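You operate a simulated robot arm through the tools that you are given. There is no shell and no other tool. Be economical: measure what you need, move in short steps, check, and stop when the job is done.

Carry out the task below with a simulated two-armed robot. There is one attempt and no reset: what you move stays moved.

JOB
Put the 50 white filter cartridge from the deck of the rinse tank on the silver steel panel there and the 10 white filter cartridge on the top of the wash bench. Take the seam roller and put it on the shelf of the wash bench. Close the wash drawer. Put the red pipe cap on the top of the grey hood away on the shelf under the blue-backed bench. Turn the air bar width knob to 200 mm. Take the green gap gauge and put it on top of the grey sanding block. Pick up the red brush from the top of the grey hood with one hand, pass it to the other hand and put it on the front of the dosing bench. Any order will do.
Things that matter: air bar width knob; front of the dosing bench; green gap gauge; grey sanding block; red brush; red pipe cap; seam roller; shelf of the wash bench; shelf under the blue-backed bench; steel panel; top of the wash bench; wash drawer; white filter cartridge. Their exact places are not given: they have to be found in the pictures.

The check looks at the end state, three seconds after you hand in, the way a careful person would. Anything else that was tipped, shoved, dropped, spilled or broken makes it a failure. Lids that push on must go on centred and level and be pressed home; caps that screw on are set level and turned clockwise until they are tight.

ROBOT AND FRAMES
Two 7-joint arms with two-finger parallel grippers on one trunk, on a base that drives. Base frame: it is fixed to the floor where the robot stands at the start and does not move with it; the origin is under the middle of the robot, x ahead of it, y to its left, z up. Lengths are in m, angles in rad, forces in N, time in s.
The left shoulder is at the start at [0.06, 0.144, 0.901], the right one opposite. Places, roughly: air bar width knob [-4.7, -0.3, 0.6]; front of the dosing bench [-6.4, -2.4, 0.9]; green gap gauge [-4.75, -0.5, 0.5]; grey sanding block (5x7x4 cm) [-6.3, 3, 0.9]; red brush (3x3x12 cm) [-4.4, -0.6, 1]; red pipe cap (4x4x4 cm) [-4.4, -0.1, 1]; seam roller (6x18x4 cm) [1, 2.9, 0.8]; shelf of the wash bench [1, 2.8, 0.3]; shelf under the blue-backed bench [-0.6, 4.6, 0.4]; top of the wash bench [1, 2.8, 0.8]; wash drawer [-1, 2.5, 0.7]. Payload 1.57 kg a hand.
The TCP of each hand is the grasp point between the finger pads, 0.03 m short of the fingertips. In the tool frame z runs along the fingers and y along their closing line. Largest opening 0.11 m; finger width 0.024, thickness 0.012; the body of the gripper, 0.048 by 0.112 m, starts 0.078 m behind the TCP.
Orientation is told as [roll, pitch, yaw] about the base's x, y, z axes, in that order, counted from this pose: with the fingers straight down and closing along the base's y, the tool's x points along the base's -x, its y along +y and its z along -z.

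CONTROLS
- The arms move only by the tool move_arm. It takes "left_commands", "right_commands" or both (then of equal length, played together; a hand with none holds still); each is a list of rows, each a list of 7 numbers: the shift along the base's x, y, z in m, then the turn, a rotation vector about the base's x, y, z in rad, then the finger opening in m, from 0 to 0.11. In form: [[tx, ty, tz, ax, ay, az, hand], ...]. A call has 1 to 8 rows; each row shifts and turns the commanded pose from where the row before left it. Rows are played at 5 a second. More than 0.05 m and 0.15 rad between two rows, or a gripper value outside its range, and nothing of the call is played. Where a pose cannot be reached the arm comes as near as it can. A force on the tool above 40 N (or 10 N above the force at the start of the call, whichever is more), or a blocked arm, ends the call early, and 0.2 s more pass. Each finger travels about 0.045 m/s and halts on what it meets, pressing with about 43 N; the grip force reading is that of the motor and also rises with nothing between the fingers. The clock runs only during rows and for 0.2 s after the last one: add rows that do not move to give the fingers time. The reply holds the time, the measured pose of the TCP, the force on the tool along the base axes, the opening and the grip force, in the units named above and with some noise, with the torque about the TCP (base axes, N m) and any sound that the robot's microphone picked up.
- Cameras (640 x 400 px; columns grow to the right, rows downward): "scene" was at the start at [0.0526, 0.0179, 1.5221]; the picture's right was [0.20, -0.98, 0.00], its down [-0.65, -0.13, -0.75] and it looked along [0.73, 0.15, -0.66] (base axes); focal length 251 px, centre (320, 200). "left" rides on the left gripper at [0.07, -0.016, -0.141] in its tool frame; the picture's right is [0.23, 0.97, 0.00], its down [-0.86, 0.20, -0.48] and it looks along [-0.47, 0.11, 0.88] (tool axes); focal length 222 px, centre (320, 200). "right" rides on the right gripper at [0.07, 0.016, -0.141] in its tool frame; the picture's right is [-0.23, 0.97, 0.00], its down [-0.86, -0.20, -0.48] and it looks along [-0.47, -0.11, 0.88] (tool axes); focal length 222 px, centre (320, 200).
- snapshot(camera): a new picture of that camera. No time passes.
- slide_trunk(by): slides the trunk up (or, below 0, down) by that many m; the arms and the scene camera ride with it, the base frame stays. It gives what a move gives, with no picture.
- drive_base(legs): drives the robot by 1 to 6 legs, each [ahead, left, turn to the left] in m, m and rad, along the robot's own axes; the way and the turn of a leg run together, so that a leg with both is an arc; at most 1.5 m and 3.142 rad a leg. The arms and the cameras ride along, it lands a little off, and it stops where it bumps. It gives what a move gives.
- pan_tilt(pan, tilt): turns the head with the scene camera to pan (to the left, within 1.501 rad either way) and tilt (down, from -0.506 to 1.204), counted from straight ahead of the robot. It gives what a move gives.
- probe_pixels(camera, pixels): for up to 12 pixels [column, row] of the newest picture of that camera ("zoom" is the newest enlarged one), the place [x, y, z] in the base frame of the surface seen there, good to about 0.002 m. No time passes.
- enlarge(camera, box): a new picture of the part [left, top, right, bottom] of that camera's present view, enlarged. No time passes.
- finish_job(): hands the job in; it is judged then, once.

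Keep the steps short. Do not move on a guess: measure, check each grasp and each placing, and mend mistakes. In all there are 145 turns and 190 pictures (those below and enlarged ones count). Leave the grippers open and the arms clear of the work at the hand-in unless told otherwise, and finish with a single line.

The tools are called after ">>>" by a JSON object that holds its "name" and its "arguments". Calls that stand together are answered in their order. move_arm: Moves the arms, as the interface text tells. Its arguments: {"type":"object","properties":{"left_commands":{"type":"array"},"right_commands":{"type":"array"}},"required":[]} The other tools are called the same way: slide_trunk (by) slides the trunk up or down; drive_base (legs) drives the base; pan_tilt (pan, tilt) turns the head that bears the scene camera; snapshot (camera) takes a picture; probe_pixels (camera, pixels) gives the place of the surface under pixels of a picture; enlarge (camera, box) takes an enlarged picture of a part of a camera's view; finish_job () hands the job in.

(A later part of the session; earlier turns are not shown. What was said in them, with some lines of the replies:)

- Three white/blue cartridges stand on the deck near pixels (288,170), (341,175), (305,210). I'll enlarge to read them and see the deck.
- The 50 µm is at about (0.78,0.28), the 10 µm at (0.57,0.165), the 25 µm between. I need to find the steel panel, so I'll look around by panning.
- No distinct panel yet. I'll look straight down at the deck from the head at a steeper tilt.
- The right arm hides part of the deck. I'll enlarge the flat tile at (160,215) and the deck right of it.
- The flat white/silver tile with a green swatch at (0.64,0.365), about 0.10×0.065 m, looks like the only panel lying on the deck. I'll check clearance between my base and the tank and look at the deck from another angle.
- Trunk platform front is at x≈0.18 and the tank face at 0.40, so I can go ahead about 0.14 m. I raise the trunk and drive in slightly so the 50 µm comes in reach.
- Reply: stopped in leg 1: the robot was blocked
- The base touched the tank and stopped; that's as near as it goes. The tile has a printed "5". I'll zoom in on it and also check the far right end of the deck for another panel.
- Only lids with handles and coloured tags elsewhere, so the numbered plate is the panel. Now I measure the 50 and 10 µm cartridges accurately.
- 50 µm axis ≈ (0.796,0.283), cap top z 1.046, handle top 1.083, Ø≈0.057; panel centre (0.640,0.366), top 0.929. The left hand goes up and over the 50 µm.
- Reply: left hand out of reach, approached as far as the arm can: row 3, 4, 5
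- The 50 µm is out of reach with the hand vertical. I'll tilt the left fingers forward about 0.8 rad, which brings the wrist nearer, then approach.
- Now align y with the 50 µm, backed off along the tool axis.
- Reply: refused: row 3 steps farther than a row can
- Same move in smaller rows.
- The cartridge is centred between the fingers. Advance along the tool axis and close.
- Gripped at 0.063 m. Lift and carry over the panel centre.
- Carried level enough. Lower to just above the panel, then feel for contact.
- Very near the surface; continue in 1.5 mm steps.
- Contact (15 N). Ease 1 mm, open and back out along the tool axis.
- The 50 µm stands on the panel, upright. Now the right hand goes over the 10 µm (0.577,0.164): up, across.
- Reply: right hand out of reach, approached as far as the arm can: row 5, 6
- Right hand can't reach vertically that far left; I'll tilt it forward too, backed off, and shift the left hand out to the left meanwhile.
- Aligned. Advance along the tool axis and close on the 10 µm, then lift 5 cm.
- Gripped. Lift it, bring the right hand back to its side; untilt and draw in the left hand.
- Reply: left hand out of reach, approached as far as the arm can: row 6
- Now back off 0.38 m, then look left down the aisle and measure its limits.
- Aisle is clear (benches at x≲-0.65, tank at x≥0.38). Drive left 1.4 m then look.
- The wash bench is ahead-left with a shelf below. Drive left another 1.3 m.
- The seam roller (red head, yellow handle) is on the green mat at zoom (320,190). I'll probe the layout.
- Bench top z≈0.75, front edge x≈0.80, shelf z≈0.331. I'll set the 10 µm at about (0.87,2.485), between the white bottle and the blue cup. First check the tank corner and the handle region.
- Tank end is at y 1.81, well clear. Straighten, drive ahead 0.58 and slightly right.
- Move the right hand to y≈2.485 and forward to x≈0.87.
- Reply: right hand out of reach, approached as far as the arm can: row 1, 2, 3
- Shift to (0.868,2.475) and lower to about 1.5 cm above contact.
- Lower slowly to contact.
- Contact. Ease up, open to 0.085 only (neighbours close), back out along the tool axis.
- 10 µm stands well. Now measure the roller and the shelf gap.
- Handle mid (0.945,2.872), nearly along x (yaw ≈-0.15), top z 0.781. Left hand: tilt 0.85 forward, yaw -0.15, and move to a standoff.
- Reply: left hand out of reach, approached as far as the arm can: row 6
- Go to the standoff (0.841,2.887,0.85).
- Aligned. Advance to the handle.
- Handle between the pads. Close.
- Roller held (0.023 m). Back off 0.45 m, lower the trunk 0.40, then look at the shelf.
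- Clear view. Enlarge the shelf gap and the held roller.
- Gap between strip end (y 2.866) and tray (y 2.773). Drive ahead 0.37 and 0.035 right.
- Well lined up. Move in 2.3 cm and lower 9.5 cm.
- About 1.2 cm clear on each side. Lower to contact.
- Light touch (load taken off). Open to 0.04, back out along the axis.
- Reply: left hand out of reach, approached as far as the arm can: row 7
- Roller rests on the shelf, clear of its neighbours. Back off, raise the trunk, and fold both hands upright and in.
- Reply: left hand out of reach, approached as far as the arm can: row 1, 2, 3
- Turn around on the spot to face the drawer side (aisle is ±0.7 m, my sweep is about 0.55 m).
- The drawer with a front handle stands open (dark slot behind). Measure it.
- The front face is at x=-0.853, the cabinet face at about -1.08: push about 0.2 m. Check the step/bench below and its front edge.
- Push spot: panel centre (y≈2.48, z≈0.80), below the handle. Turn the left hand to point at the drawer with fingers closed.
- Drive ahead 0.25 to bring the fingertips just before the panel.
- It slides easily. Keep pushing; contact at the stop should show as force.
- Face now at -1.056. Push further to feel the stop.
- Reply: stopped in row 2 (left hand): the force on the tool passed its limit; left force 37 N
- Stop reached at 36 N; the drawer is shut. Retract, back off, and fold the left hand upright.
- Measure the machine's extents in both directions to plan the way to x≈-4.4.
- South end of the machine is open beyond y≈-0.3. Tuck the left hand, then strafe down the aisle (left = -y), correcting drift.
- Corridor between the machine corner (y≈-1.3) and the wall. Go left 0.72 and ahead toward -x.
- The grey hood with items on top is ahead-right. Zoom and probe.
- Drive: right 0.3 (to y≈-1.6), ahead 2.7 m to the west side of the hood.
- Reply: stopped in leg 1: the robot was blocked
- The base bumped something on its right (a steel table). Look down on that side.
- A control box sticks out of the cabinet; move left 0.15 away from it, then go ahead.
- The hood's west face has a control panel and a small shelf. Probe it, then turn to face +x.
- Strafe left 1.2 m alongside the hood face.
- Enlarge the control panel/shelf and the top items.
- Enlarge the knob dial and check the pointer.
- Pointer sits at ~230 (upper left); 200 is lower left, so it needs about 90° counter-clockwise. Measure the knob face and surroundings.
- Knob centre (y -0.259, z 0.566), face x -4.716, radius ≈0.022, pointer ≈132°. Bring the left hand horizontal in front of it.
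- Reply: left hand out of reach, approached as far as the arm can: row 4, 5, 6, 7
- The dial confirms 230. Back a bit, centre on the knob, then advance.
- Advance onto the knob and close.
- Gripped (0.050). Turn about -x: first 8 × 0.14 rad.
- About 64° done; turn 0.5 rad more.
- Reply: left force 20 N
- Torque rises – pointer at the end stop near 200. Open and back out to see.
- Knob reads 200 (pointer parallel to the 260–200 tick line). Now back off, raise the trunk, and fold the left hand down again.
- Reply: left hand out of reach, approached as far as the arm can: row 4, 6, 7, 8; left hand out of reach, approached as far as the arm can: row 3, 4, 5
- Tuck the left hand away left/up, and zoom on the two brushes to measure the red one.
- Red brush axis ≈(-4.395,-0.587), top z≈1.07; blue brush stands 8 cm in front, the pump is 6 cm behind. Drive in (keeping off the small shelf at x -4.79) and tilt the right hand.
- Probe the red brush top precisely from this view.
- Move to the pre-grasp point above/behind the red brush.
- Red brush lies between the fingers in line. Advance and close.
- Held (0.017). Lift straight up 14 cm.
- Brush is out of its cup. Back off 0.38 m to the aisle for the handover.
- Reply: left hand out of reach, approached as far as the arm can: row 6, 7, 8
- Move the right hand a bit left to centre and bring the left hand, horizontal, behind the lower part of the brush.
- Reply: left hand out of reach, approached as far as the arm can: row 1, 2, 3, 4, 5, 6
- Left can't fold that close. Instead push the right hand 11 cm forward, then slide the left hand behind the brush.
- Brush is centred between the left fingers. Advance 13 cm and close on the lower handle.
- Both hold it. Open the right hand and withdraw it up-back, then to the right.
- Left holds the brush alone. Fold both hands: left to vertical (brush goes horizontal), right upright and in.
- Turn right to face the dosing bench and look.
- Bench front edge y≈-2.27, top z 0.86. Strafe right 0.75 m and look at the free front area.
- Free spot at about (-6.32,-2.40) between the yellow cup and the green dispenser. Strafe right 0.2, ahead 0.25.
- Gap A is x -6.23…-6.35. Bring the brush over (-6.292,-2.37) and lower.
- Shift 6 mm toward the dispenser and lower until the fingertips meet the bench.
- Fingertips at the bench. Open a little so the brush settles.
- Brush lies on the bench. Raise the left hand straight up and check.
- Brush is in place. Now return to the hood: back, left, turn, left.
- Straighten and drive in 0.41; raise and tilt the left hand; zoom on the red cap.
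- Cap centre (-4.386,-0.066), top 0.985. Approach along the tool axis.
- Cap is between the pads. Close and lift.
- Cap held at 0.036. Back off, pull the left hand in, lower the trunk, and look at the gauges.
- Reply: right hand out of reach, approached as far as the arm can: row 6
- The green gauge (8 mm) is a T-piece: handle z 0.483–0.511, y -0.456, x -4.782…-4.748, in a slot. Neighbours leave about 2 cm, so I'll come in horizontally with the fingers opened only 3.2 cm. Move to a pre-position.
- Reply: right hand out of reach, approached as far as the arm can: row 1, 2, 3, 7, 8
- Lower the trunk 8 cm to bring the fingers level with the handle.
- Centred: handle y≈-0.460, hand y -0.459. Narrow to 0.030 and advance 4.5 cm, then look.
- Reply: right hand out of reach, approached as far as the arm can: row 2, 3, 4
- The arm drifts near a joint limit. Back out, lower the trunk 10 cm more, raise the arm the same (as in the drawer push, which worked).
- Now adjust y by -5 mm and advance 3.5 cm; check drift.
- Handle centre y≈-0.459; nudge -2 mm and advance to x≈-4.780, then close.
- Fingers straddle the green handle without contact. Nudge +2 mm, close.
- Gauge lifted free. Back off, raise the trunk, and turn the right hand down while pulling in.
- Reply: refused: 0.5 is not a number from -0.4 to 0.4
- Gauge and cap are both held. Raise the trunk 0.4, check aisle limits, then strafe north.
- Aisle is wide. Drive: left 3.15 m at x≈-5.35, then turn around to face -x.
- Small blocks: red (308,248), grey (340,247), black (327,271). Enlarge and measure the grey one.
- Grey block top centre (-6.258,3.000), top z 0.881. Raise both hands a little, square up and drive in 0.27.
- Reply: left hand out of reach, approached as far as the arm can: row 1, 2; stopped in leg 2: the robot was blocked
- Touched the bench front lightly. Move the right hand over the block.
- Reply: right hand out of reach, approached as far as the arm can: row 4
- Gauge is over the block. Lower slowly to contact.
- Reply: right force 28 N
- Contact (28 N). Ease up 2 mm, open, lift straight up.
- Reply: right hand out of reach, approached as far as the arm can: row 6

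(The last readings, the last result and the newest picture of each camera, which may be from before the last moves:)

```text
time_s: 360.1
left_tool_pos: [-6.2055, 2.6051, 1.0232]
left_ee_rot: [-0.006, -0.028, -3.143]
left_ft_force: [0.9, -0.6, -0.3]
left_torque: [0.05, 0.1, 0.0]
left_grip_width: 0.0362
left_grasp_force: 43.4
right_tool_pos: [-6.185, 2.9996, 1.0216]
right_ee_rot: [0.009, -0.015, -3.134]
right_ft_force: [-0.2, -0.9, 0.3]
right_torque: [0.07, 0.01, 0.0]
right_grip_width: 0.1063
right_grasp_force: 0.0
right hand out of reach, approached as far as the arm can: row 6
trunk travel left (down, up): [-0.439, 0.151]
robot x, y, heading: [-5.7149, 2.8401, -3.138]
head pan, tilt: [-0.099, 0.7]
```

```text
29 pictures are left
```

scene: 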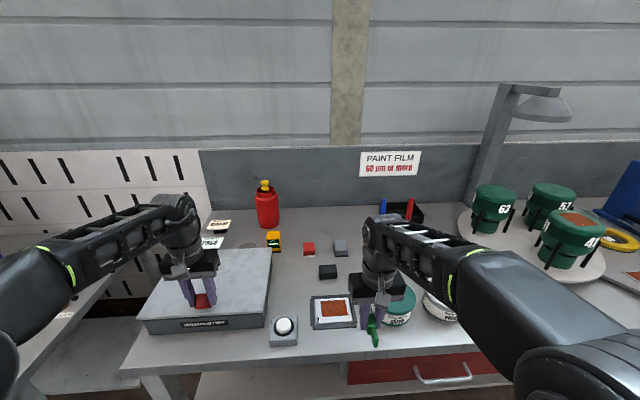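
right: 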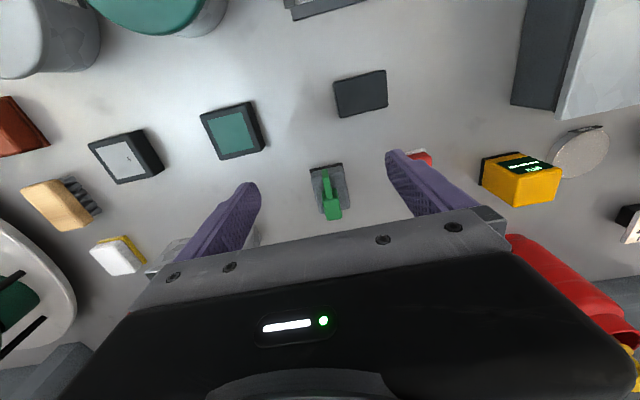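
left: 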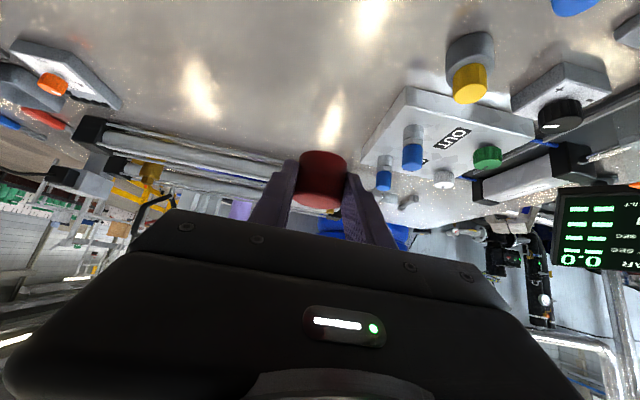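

>>> {"name": "enlarge", "arguments": {"camera": "right", "box": [290, 150, 370, 230]}}

>>> {"name": "probe_pixels", "arguments": {"camera": "zoom", "pixels": [[330, 250], [340, 330], [310, 180], [400, 240], [370, 290], [370, 330]]}}

```text
5.00 times, centred on (330, 190) of right
```

zoom: 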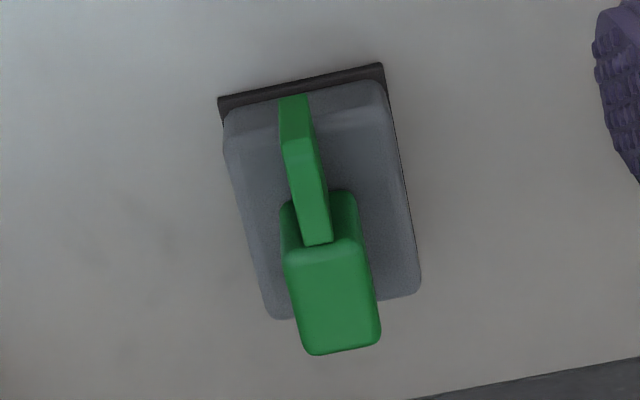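

```text
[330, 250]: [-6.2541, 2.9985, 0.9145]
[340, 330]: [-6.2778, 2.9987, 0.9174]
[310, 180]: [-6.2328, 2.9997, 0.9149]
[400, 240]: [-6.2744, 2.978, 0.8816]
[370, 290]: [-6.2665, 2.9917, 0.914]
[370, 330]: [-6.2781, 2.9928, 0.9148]
```

The gauge lies flat on the grey block. Now carry the cap back the known way: tuck the hands, back off to x≈-5.2, strafe south.

>>> {"name": "move_arm", "arguments": {"left_commands": [[0.03, 0, 0, 0, 0, 0, 0.02], [0.03, 0, 0, 0, 0, 0, 0.02], [0.02, 0, 0, 0, 0, 0, 0.02]], "right_commands": [[0.03, 0, 0, 0, 0, 0, 0.11], [0.03, 0, 0, 0, 0, 0, 0.11], [0.02, 0, 0, 0, 0, 0, 0.11]]}}

>>> {"name": "drive_base", "arguments": {"legs": [[-0.5, 0, 0], [-0.01, 1.5, 0], [-0.02, 1.5, 0]]}}

```text
time_s: 360.9
left_tool_pos: [-6.1242, 2.6045, 1.0229]
left_ee_rot: [-0.005, -0.028, -3.141]
left_ft_force: [0.5, 1.1, 0.0]
left_torque: [-0.03, -0.03, 0.0]
left_grip_width: 0.0364
left_grasp_force: 43.0
right_tool_pos: [-6.1058, 3.0, 1.0195]
right_ee_rot: [0.009, -0.016, -3.136]
right_ft_force: [1.9, 0.4, 0.3]
right_torque: [-0.05, 0.12, -0.02]
right_grip_width: 0.1099
right_grasp_force: 0.1
trunk travel left (down, up): [-0.439, 0.151]
robot x, y, heading: [-5.7106, 2.8364, -3.139]
head pan, tilt: [-0.099, 0.7]
```

```text
refused: leg 2 is longer than a leg can be; nothing moved
```

>>> {"name": "drive_base", "arguments": {"legs": [[-0.5, 0, 0], [-0.01, 1.45, 0], [-0.02, 1.45, 0]]}}

```text
time_s: 361.6
left_tool_pos: [-6.1253, 2.6024, 1.0204]
left_ee_rot: [-0.005, -0.02, -3.14]
left_ft_force: [0.0, 0.2, 0.4]
left_torque: [0.0, 0.0, 0.0]
left_grip_width: 0.0366
left_grasp_force: 43.8
right_tool_pos: [-6.1061, 3.0003, 1.018]
right_ee_rot: [0.008, -0.009, -3.134]
right_ft_force: [0.9, 0.5, -0.2]
right_torque: [-0.04, 0.0, 0.01]
right_grip_width: 0.1099
right_grasp_force: 0.0
trunk travel left (down, up): [-0.439, 0.151]
robot x, y, heading: [-5.7092, 2.8419, -3.138]
head pan, tilt: [-0.099, 0.7]
stopped in leg 1: the robot was blocked; the commanded pose is now the measured one
```

Blocked even backwards, so something touches on a side. Look down left and right.

>>> {"name": "pan_tilt", "arguments": {"pan": 0.9, "tilt": 0.9}}

>>> {"name": "snapshot", "arguments": {"camera": "scene"}}

>>> {"name": "pan_tilt", "arguments": {"pan": -0.9, "tilt": 0.9}}

>>> {"name": "snapshot", "arguments": {"camera": "scene"}}

```text
time_s: 362.9
left_tool_pos: [-6.1248, 2.6041, 1.0208]
left_ee_rot: [-0.007, -0.025, -3.139]
left_ft_force: [1.0, -0.5, -0.3]
left_torque: [-0.03, -0.01, -0.01]
left_grip_width: 0.0364
left_grasp_force: 42.9
right_tool_pos: [-6.1055, 2.9992, 1.018]
right_ee_rot: [0.008, -0.01, -3.134]
right_ft_force: [-0.2, 0.4, 0.0]
right_torque: [0.03, 0.01, -0.02]
right_grip_width: 0.11
right_grasp_force: 0.0
trunk travel left (down, up): [-0.439, 0.151]
robot x, y, heading: [-5.7075, 2.8418, -3.143]
head pan, tilt: [0.901, 0.901]
```

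```text
27 pictures are left
```

scene: 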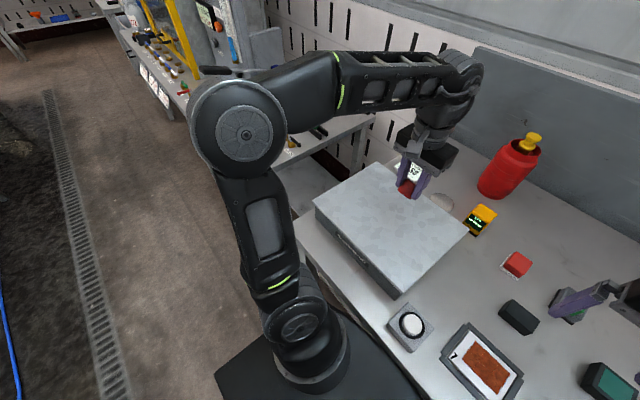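

```text
time_s: 364.7
left_tool_pos: [-6.1255, 2.6042, 1.0192]
left_ee_rot: [-0.005, -0.026, -3.14]
left_ft_force: [0.3, -0.5, 0.6]
left_torque: [0.02, 0.1, 0.01]
left_grip_width: 0.0364
left_grasp_force: 43.2
right_tool_pos: [-6.1056, 2.9996, 1.0186]
right_ee_rot: [0.007, -0.01, -3.134]
right_ft_force: [-1.0, 1.0, 0.7]
right_torque: [0.07, 0.01, 0.01]
right_grip_width: 0.1104
right_grasp_force: 0.1
trunk travel left (down, up): [-0.439, 0.151]
robot x, y, heading: [-5.7102, 2.8383, -3.144]
head pan, tilt: [-0.901, 0.901]
```

```text
26 pictures are left
```

scene: 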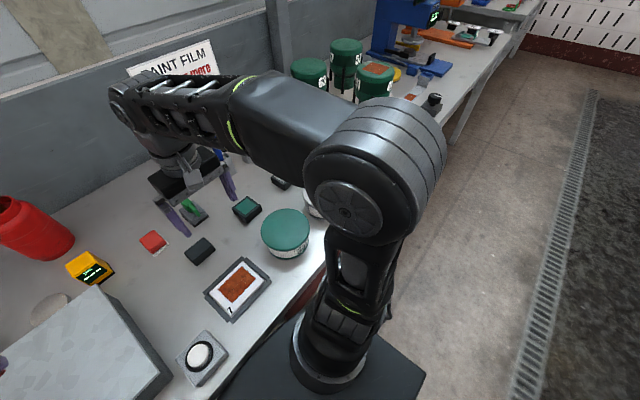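

No obvious hook; try small wiggles to free the base.

>>> {"name": "drive_base", "arguments": {"legs": [[-0.04, 0, 0]]}}

>>> {"name": "drive_base", "arguments": {"legs": [[-0.04, 0.03, 0]]}}

>>> {"name": "drive_base", "arguments": {"legs": [[-0.04, -0.03, 0]]}}

>>> {"name": "drive_base", "arguments": {"legs": [[-0.15, 0, 0]]}}

```text
time_s: 365.3
left_tool_pos: [-6.1264, 2.6039, 1.0178]
left_ee_rot: [-0.004, -0.019, -3.139]
left_ft_force: [0.0, 0.1, -0.4]
left_torque: [0.0, 0.02, 0.02]
left_grip_width: 0.0364
left_grasp_force: 43.2
right_tool_pos: [-6.1068, 2.9999, 1.0159]
right_ee_rot: [0.008, -0.006, -3.135]
right_ft_force: [-0.3, 0.9, 0.7]
right_torque: [0.0, 0.04, 0.0]
right_grip_width: 0.1098
right_grasp_force: 0.1
trunk travel left (down, up): [-0.439, 0.151]
robot x, y, heading: [-5.7088, 2.8412, -3.139]
head pan, tilt: [-0.901, 0.901]
stopped in leg 1: the robot was blocked; the commanded pose is now the measured one
```

```text
time_s: 366.3
left_tool_pos: [-6.0934, 2.5733, 1.0156]
left_ee_rot: [-0.008, -0.012, -3.142]
left_ft_force: [0.4, 0.0, 0.4]
left_torque: [-0.01, 0.03, 0.01]
left_grip_width: 0.0364
left_grasp_force: 42.8
right_tool_pos: [-6.0728, 2.9673, 1.0141]
right_ee_rot: [0.006, -0.001, -3.135]
right_ft_force: [0.0, -0.9, 0.0]
right_torque: [-0.01, 0.0, -0.01]
right_grip_width: 0.11
right_grasp_force: 0.0
trunk travel left (down, up): [-0.439, 0.151]
robot x, y, heading: [-5.6676, 2.8106, 3.14]
head pan, tilt: [-0.901, 0.901]
```

```text
time_s: 367.2
left_tool_pos: [-6.0543, 2.6043, 1.0156]
left_ee_rot: [-0.005, -0.014, 3.141]
left_ft_force: [-0.3, -1.0, -0.1]
left_torque: [-0.03, -0.02, -0.04]
left_grip_width: 0.0365
left_grasp_force: 43.6
right_tool_pos: [-6.0331, 3.0, 1.0136]
right_ee_rot: [0.009, 0.001, -3.136]
right_ft_force: [0.6, 0.4, -0.3]
right_torque: [-0.05, 0.04, -0.04]
right_grip_width: 0.1099
right_grasp_force: 0.0
trunk travel left (down, up): [-0.439, 0.151]
robot x, y, heading: [-5.6301, 2.8391, 3.147]
head pan, tilt: [-0.901, 0.901]
```

```text
time_s: 368.6
left_tool_pos: [-5.8999, 2.6018, 1.0156]
left_ee_rot: [-0.007, -0.015, -3.138]
left_ft_force: [-0.5, 0.5, -0.4]
left_torque: [-0.01, 0.03, 0.02]
left_grip_width: 0.0365
left_grasp_force: 42.7
right_tool_pos: [-5.8824, 2.9968, 1.0137]
right_ee_rot: [0.005, 0.001, -3.133]
right_ft_force: [0.6, 0.5, 0.2]
right_torque: [-0.03, 0.08, 0.02]
right_grip_width: 0.11
right_grasp_force: 0.0
trunk travel left (down, up): [-0.439, 0.151]
robot x, y, heading: [-5.4763, 2.8422, -3.138]
head pan, tilt: [-0.901, 0.901]
```

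Free again. Drive: to x≈-5.2 and south 4.35 m.

>>> {"name": "drive_base", "arguments": {"legs": [[-0.27, 0, 0], [-0.01, 1.45, 0], [-0.02, 1.45, 0], [-0.02, 1.45, 0]]}}

```text
time_s: 390.9
left_tool_pos: [-5.5447, -1.7629, 1.015]
left_ee_rot: [-0.006, -0.011, -3.127]
left_ft_force: [0.3, 0.2, 0.0]
left_torque: [0.03, -0.01, 0.0]
left_grip_width: 0.0365
left_grasp_force: 43.3
right_tool_pos: [-5.5304, -1.3665, 1.0134]
right_ee_rot: [0.006, 0.0, -3.122]
right_ft_force: [0.1, 0.5, -0.2]
right_torque: [-0.01, 0.02, -0.02]
right_grip_width: 0.1101
right_grasp_force: 0.1
trunk travel left (down, up): [-0.439, 0.151]
robot x, y, heading: [-5.1239, -1.5204, -3.13]
head pan, tilt: [-0.901, 0.901]
```

>>> {"name": "drive_base", "arguments": {"legs": [[-0.9, 0.1, -0.012], [-0.35, 0.17, 0], [-1.4, 0, 0], [-1.4, 0, 0], [-1.05, 0, 0]]}}

```text
time_s: 416.1
left_tool_pos: [-0.4099, -1.9635, 1.0155]
left_ee_rot: [-0.006, -0.013, -3.12]
left_ft_force: [-0.9, -0.1, -0.6]
left_torque: [0.0, 0.03, 0.02]
left_grip_width: 0.0363
left_grasp_force: 43.1
right_tool_pos: [-0.3992, -1.5665, 1.0149]
right_ee_rot: [0.007, 0.0, -3.112]
right_ft_force: [0.1, 0.6, 0.6]
right_torque: [-0.02, -0.01, -0.03]
right_grip_width: 0.1101
right_grasp_force: 0.0
trunk travel left (down, up): [-0.439, 0.151]
robot x, y, heading: [0.0103, -1.7144, -3.119]
head pan, tilt: [-0.901, 0.901]
```

>>> {"name": "drive_base", "arguments": {"legs": [[0.02, -1.4, -0.023], [0, -1.45, 0], [0, -1.45, 0], [0, -0.7, 0], [0, 0, -1.57]]}}

>>> {"name": "pan_tilt", "arguments": {"pan": 0.25, "tilt": 0.45}}

>>> {"name": "snapshot", "arguments": {"camera": "scene"}}

```text
time_s: 443.9
left_tool_pos: [-0.2608, 3.7048, 1.015]
left_ee_rot: [-0.007, -0.011, 1.554]
left_ft_force: [0.1, 0.0, 0.0]
left_torque: [-0.01, 0.02, 0.01]
left_grip_width: 0.0364
left_grasp_force: 42.6
right_tool_pos: [0.1356, 3.6789, 1.0138]
right_ee_rot: [0.008, 0.0, 1.561]
right_ft_force: [-0.2, 0.2, -1.1]
right_torque: [-0.02, -0.01, -0.03]
right_grip_width: 0.1102
right_grasp_force: 0.0
trunk travel left (down, up): [-0.439, 0.151]
robot x, y, heading: [-0.0307, 3.2769, 1.553]
head pan, tilt: [-0.901, 0.901]
```

```text
time_s: 445.3
left_tool_pos: [-0.2608, 3.7061, 1.0156]
left_ee_rot: [-0.007, -0.012, 1.556]
left_ft_force: [0.0, -0.1, 0.7]
left_torque: [0.01, -0.03, -0.01]
left_grip_width: 0.0364
left_grasp_force: 43.4
right_tool_pos: [0.1345, 3.6786, 1.0139]
right_ee_rot: [0.006, 0.001, 1.562]
right_ft_force: [0.3, -0.3, -0.1]
right_torque: [0.0, 0.02, 0.0]
right_grip_width: 0.1099
right_grasp_force: 0.0
trunk travel left (down, up): [-0.439, 0.151]
robot x, y, heading: [-0.0292, 3.2759, 1.556]
head pan, tilt: [0.25, 0.45]
```

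```text
25 pictures are left
```

scene: 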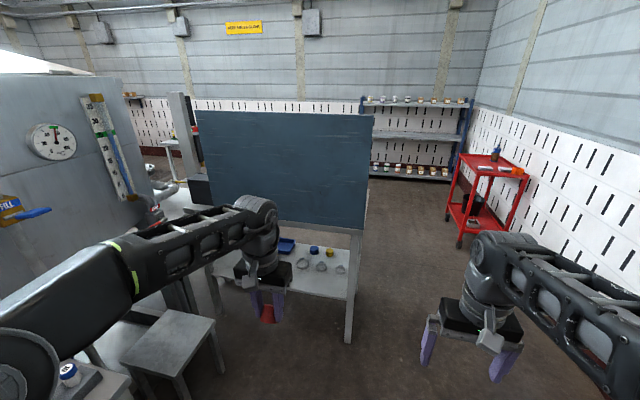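

>>> {"name": "enlarge", "arguments": {"camera": "scene", "box": [200, 210, 380, 320]}}

>>> {"name": "probe_pixels", "arguments": {"camera": "zoom", "pixels": [[500, 230], [460, 240], [400, 240], [470, 280], [420, 275], [530, 260], [360, 195], [500, 205], [430, 195], [545, 300], [560, 60], [400, 60]]}}

```text
3.56 times, centred on (290, 265) of scene
```

zoom: 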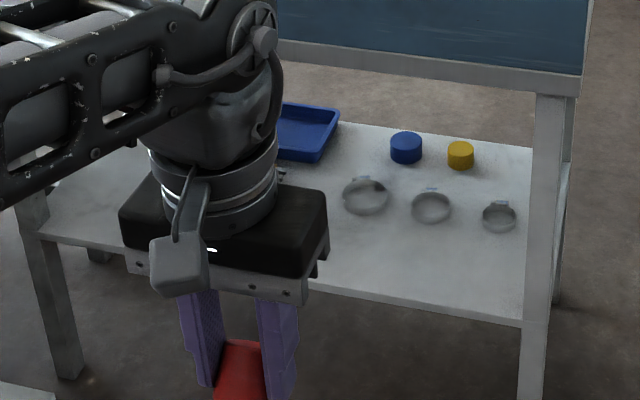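

```text
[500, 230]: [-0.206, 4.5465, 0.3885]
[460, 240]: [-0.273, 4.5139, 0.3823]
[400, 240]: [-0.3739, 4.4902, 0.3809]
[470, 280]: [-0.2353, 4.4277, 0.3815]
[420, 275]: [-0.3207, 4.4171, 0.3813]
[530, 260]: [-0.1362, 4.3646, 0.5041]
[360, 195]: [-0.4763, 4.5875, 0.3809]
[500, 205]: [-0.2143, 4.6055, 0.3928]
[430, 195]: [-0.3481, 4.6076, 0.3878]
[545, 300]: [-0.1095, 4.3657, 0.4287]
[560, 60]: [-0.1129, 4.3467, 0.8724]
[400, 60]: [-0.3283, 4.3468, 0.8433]
```

Shelf z 0.381, front edge y 4.36, free strip in front. Strafe right 0.11, tilt the left hand forward, lower the trunk 0.4.

>>> {"name": "drive_base", "arguments": {"legs": [[0, -0.11, 0.015]]}}

>>> {"name": "move_arm", "arguments": {"left_commands": [[-0.015, 0, 0, 0.13, 0, 0, 0.02], [-0.015, 0, 0, 0.13, 0, 0, 0.02], [-0.015, 0, 0, 0.13, 0, 0, 0.02], [-0.015, 0, 0, 0.13, 0, 0, 0.02], [-0.02, 0, 0, 0.13, 0, 0, 0.02], [-0.02, 0, 0, 0.13, 0, 0, 0.02], [-0.02, 0, 0, 0, 0, 0, 0.02]]}}

>>> {"name": "slide_trunk", "arguments": {"by": -0.4}}

>>> {"name": "snapshot", "arguments": {"camera": "scene"}}

```text
time_s: 446.5
left_tool_pos: [-0.1551, 3.701, 1.0155]
left_ee_rot: [-0.004, -0.013, 1.571]
left_ft_force: [0.7, 0.2, 0.5]
left_torque: [-0.02, 0.06, 0.0]
left_grip_width: 0.0364
left_grasp_force: 43.2
right_tool_pos: [0.2389, 3.6821, 1.0139]
right_ee_rot: [0.009, 0.0, 1.578]
right_ft_force: [-0.2, -0.6, 0.2]
right_torque: [-0.03, 0.06, 0.0]
right_grip_width: 0.1101
right_grasp_force: 0.1
trunk travel left (down, up): [-0.439, 0.151]
robot x, y, heading: [0.0765, 3.2771, 1.569]
head pan, tilt: [0.25, 0.45]
```

```text
time_s: 448.1
left_tool_pos: [-0.2764, 3.7016, 1.0136]
left_ee_rot: [-0.007, -0.794, 1.57]
left_ft_force: [-1.2, 0.4, 0.2]
left_torque: [0.01, -0.01, -0.02]
left_grip_width: 0.0365
left_grasp_force: 43.3
right_tool_pos: [0.2385, 3.681, 1.0134]
right_ee_rot: [0.007, 0.001, 1.577]
right_ft_force: [0.4, 0.3, 0.6]
right_torque: [0.0, 0.02, -0.02]
right_grip_width: 0.11
right_grasp_force: 0.0
trunk travel left (down, up): [-0.439, 0.151]
robot x, y, heading: [0.0793, 3.278, 1.575]
head pan, tilt: [0.25, 0.45]
```

```text
time_s: 451.9
left_tool_pos: [-0.2763, 3.702, 0.6136]
left_ee_rot: [-0.008, -0.794, 1.574]
left_ft_force: [0.1, 0.2, -0.2]
left_torque: [-0.01, 0.04, 0.0]
left_grip_width: 0.0363
left_grasp_force: 43.1
right_tool_pos: [0.2399, 3.6811, 0.6133]
right_ee_rot: [0.007, 0.001, 1.578]
right_ft_force: [-0.1, -0.4, -0.4]
right_torque: [-0.01, -0.02, 0.03]
right_grip_width: 0.1096
right_grasp_force: 0.0
trunk travel left (down, up): [-0.039, 0.551]
robot x, y, heading: [0.0799, 3.2797, 1.567]
head pan, tilt: [0.25, 0.45]
```

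```text
23 pictures are left
```

scene: 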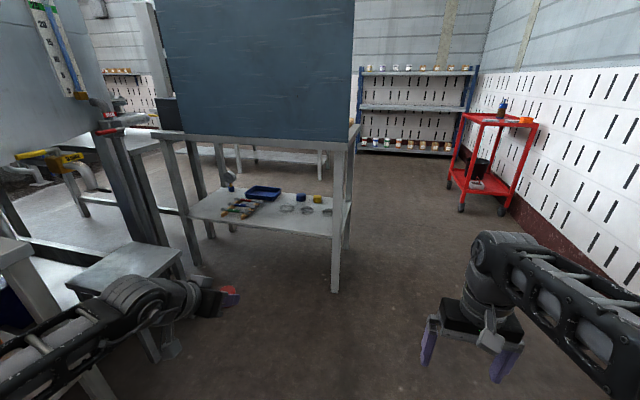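

>>> {"name": "probe_pixels", "arguments": {"camera": "scene", "pixels": [[130, 262], [178, 252], [182, 300], [100, 300], [60, 350], [140, 300], [215, 300], [335, 280], [285, 225]]}}

```text
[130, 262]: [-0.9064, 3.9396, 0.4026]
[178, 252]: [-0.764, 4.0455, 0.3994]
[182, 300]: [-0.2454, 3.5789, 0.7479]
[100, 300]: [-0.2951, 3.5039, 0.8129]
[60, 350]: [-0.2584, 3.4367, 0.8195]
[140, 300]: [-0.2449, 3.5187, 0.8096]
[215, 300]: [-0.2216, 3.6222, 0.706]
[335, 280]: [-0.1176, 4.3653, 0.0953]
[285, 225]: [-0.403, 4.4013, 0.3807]
```

Stool is far (x<-0.76). Drive ahead 0.6, then reach in and lower to ~2 cm above the shelf.

>>> {"name": "drive_base", "arguments": {"legs": [[0.6, 0, 0]]}}

>>> {"name": "move_arm", "arguments": {"left_commands": [[0, 0, -0.04, 0, 0, 0, 0.02], [0, 0.038, -0.02, 0, 0, 0, 0.02], [0, 0.038, -0.03, 0, 0, 0, 0.02], [0, 0.036, -0.03, 0, 0, 0, 0.02], [0, 0, -0.03, 0, 0, 0, 0.02], [0, 0, -0.025, 0, 0, 0, 0.02], [0, 0, 0, 0, 0, 0, 0.02]]}}

>>> {"name": "snapshot", "arguments": {"camera": "left"}}

>>> {"name": "snapshot", "arguments": {"camera": "scene"}}

```text
time_s: 455.3
left_tool_pos: [-0.2777, 4.3013, 0.6152]
left_ee_rot: [-0.006, -0.791, 1.575]
left_ft_force: [0.1, 0.0, -0.4]
left_torque: [-0.04, -0.04, -0.03]
left_grip_width: 0.0365
left_grasp_force: 42.7
right_tool_pos: [0.2377, 4.2827, 0.6136]
right_ee_rot: [0.006, 0.001, 1.58]
right_ft_force: [0.4, 0.1, 0.3]
right_torque: [-0.02, -0.01, -0.03]
right_grip_width: 0.1101
right_grasp_force: 0.0
trunk travel left (down, up): [-0.039, 0.551]
robot x, y, heading: [0.0788, 3.8771, 1.571]
head pan, tilt: [0.25, 0.45]
```

```text
time_s: 456.9
left_tool_pos: [-0.2775, 4.4158, 0.4394]
left_ee_rot: [-0.006, -0.794, 1.573]
left_ft_force: [0.0, 1.0, 0.2]
left_torque: [0.01, 0.01, 0.03]
left_grip_width: 0.0363
left_grasp_force: 43.0
right_tool_pos: [0.2373, 4.2831, 0.6145]
right_ee_rot: [0.006, 0.0, 1.578]
right_ft_force: [-0.3, 0.2, 0.5]
right_torque: [-0.03, -0.01, 0.02]
right_grip_width: 0.1099
right_grasp_force: 0.0
trunk travel left (down, up): [-0.039, 0.551]
robot x, y, heading: [0.0784, 3.8748, 1.57]
head pan, tilt: [0.25, 0.45]
```

```text
22 pictures are left
```

left: 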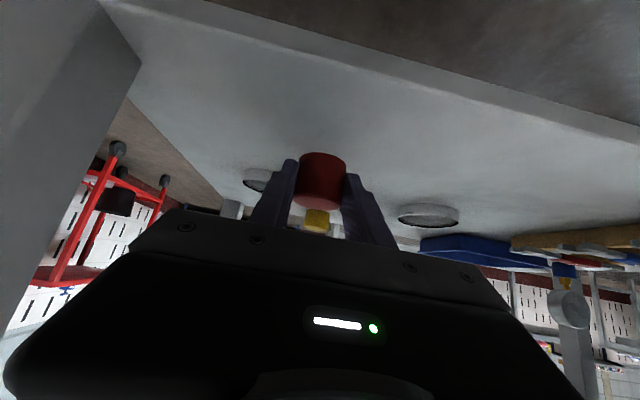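

```text
21 pictures are left
```

scene: 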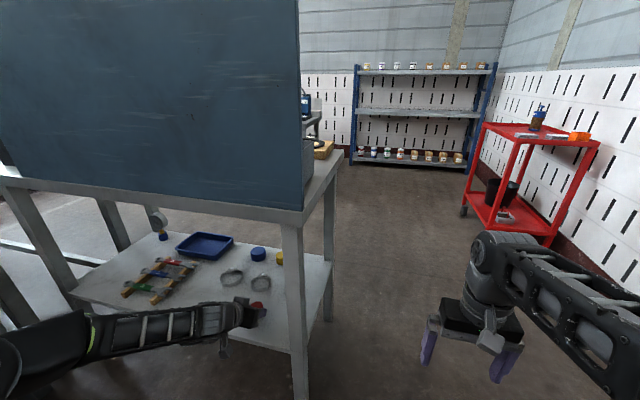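

Cap is above the free strip. Lower to contact.

>>> {"name": "move_arm", "arguments": {"left_commands": [[0, 0, -0.012, 0, 0, 0, 0.02], [0, 0, -0.008, 0, 0, 0, 0.02], [0, 0, -0.003, 0, 0, 0, 0.02], [0, 0, -0.002, 0, 0, 0, 0.02], [0, 0, -0.0015, 0, 0, 0, 0.02], [0, 0, -0.001, 0, 0, 0, 0.02], [0, 0, -0.001, 0, 0, 0, 0.02]]}}

```text
time_s: 458.5
left_tool_pos: [-0.2775, 4.4147, 0.4115]
left_ee_rot: [-0.007, -0.793, 1.574]
left_ft_force: [0.0, -0.3, 0.6]
left_torque: [0.01, 0.01, -0.02]
left_grip_width: 0.0366
left_grasp_force: 43.6
right_tool_pos: [0.2388, 4.2833, 0.6129]
right_ee_rot: [0.008, -0.001, 1.581]
right_ft_force: [-0.6, 1.1, -0.5]
right_torque: [0.02, -0.02, 0.02]
right_grip_width: 0.1099
right_grasp_force: 0.1
trunk travel left (down, up): [-0.039, 0.551]
robot x, y, heading: [0.0792, 3.8777, 1.57]
head pan, tilt: [0.25, 0.45]
```

About at contact. Lower 1 mm more, open, and back out along the axis; check.

>>> {"name": "move_arm", "arguments": {"left_commands": [[0, 0, -0.001, 0, 0, 0, 0.02], [0, 0, 0, 0, 0, 0, 0.04], [0, 0, 0, 0, 0, 0, 0.055], [0, 0, 0, 0, 0, 0, 0.06], [0, -0.02, 0.019, 0, 0, 0, 0.06], [0, -0.03, 0.028, 0, 0, 0, 0.06], [0, -0.035, 0.03, 0, 0, 0, 0.08], [0, -0.035, 0.03, 0, 0, 0, 0.1]]}}

>>> {"name": "drive_base", "arguments": {"legs": [[-0.35, 0, 0]]}}

>>> {"name": "enlarge", "arguments": {"camera": "scene", "box": [180, 180, 360, 320]}}

>>> {"name": "snapshot", "arguments": {"camera": "left"}}

```text
time_s: 460.5
left_tool_pos: [-0.2131, 4.3174, 0.5413]
left_ee_rot: [-0.013, -0.856, 1.402]
left_ft_force: [1.1, -0.7, -0.4]
left_torque: [-0.01, 0.03, 0.02]
left_grip_width: 0.0999
left_grasp_force: 0.0
right_tool_pos: [0.2376, 4.2828, 0.615]
right_ee_rot: [0.007, 0.001, 1.579]
right_ft_force: [1.4, -0.5, -0.5]
right_torque: [0.01, 0.02, 0.02]
right_grip_width: 0.1101
right_grasp_force: 0.0
trunk travel left (down, up): [-0.039, 0.551]
robot x, y, heading: [0.0816, 3.8775, 1.57]
head pan, tilt: [0.25, 0.45]
stopped in row 8 (left hand): the arm was blocked; the commanded pose is now the measured one
```

```text
time_s: 462.8
left_tool_pos: [-0.2122, 3.9696, 0.5398]
left_ee_rot: [-0.011, -0.855, 1.4]
left_ft_force: [0.4, -0.1, -0.5]
left_torque: [0.0, 0.02, 0.0]
left_grip_width: 0.1
left_grasp_force: 0.1
right_tool_pos: [0.2393, 3.9344, 0.6142]
right_ee_rot: [0.007, 0.0, 1.577]
right_ft_force: [0.3, -0.1, 0.6]
right_torque: [0.04, -0.02, 0.02]
right_grip_width: 0.11
right_grasp_force: 0.1
trunk travel left (down, up): [-0.039, 0.551]
robot x, y, heading: [0.0815, 3.5259, 1.567]
head pan, tilt: [0.25, 0.45]
```

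```text
2.86 times, centred on (270, 250) of scene
```

zoom: 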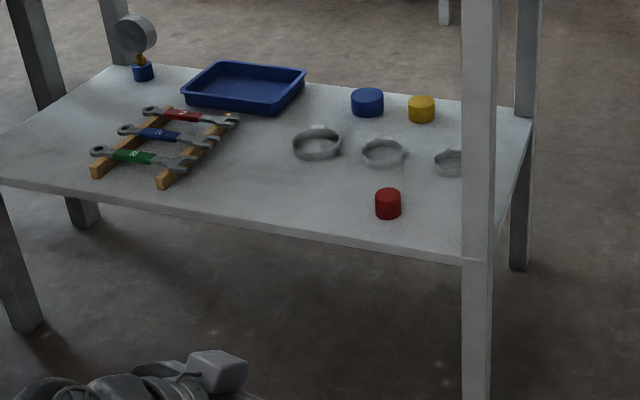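

```text
19 pictures are left
5 turns are left
```

left: 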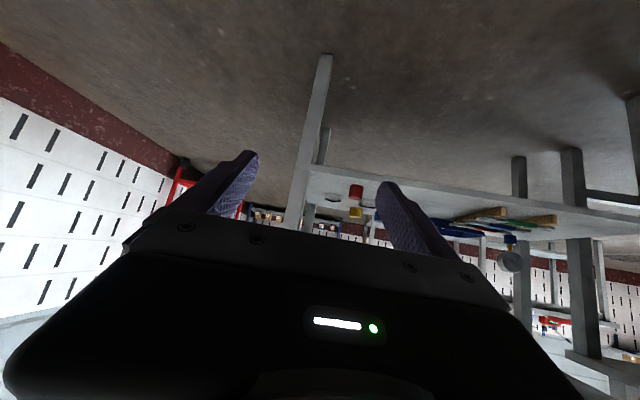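

The red cap stands upright on the shelf, clear of everything. Both grippers are open and the arms are clear of the work, so I hand in.

>>> {"name": "finish_job", "arguments": {}}

```text
The job is handed in.
```

I did all seven tasks and handed the job in; the one uncertainty is the steel panel, because I took the numbered plate (a "5" with a green swatch) on the rinse tank deck to be it.
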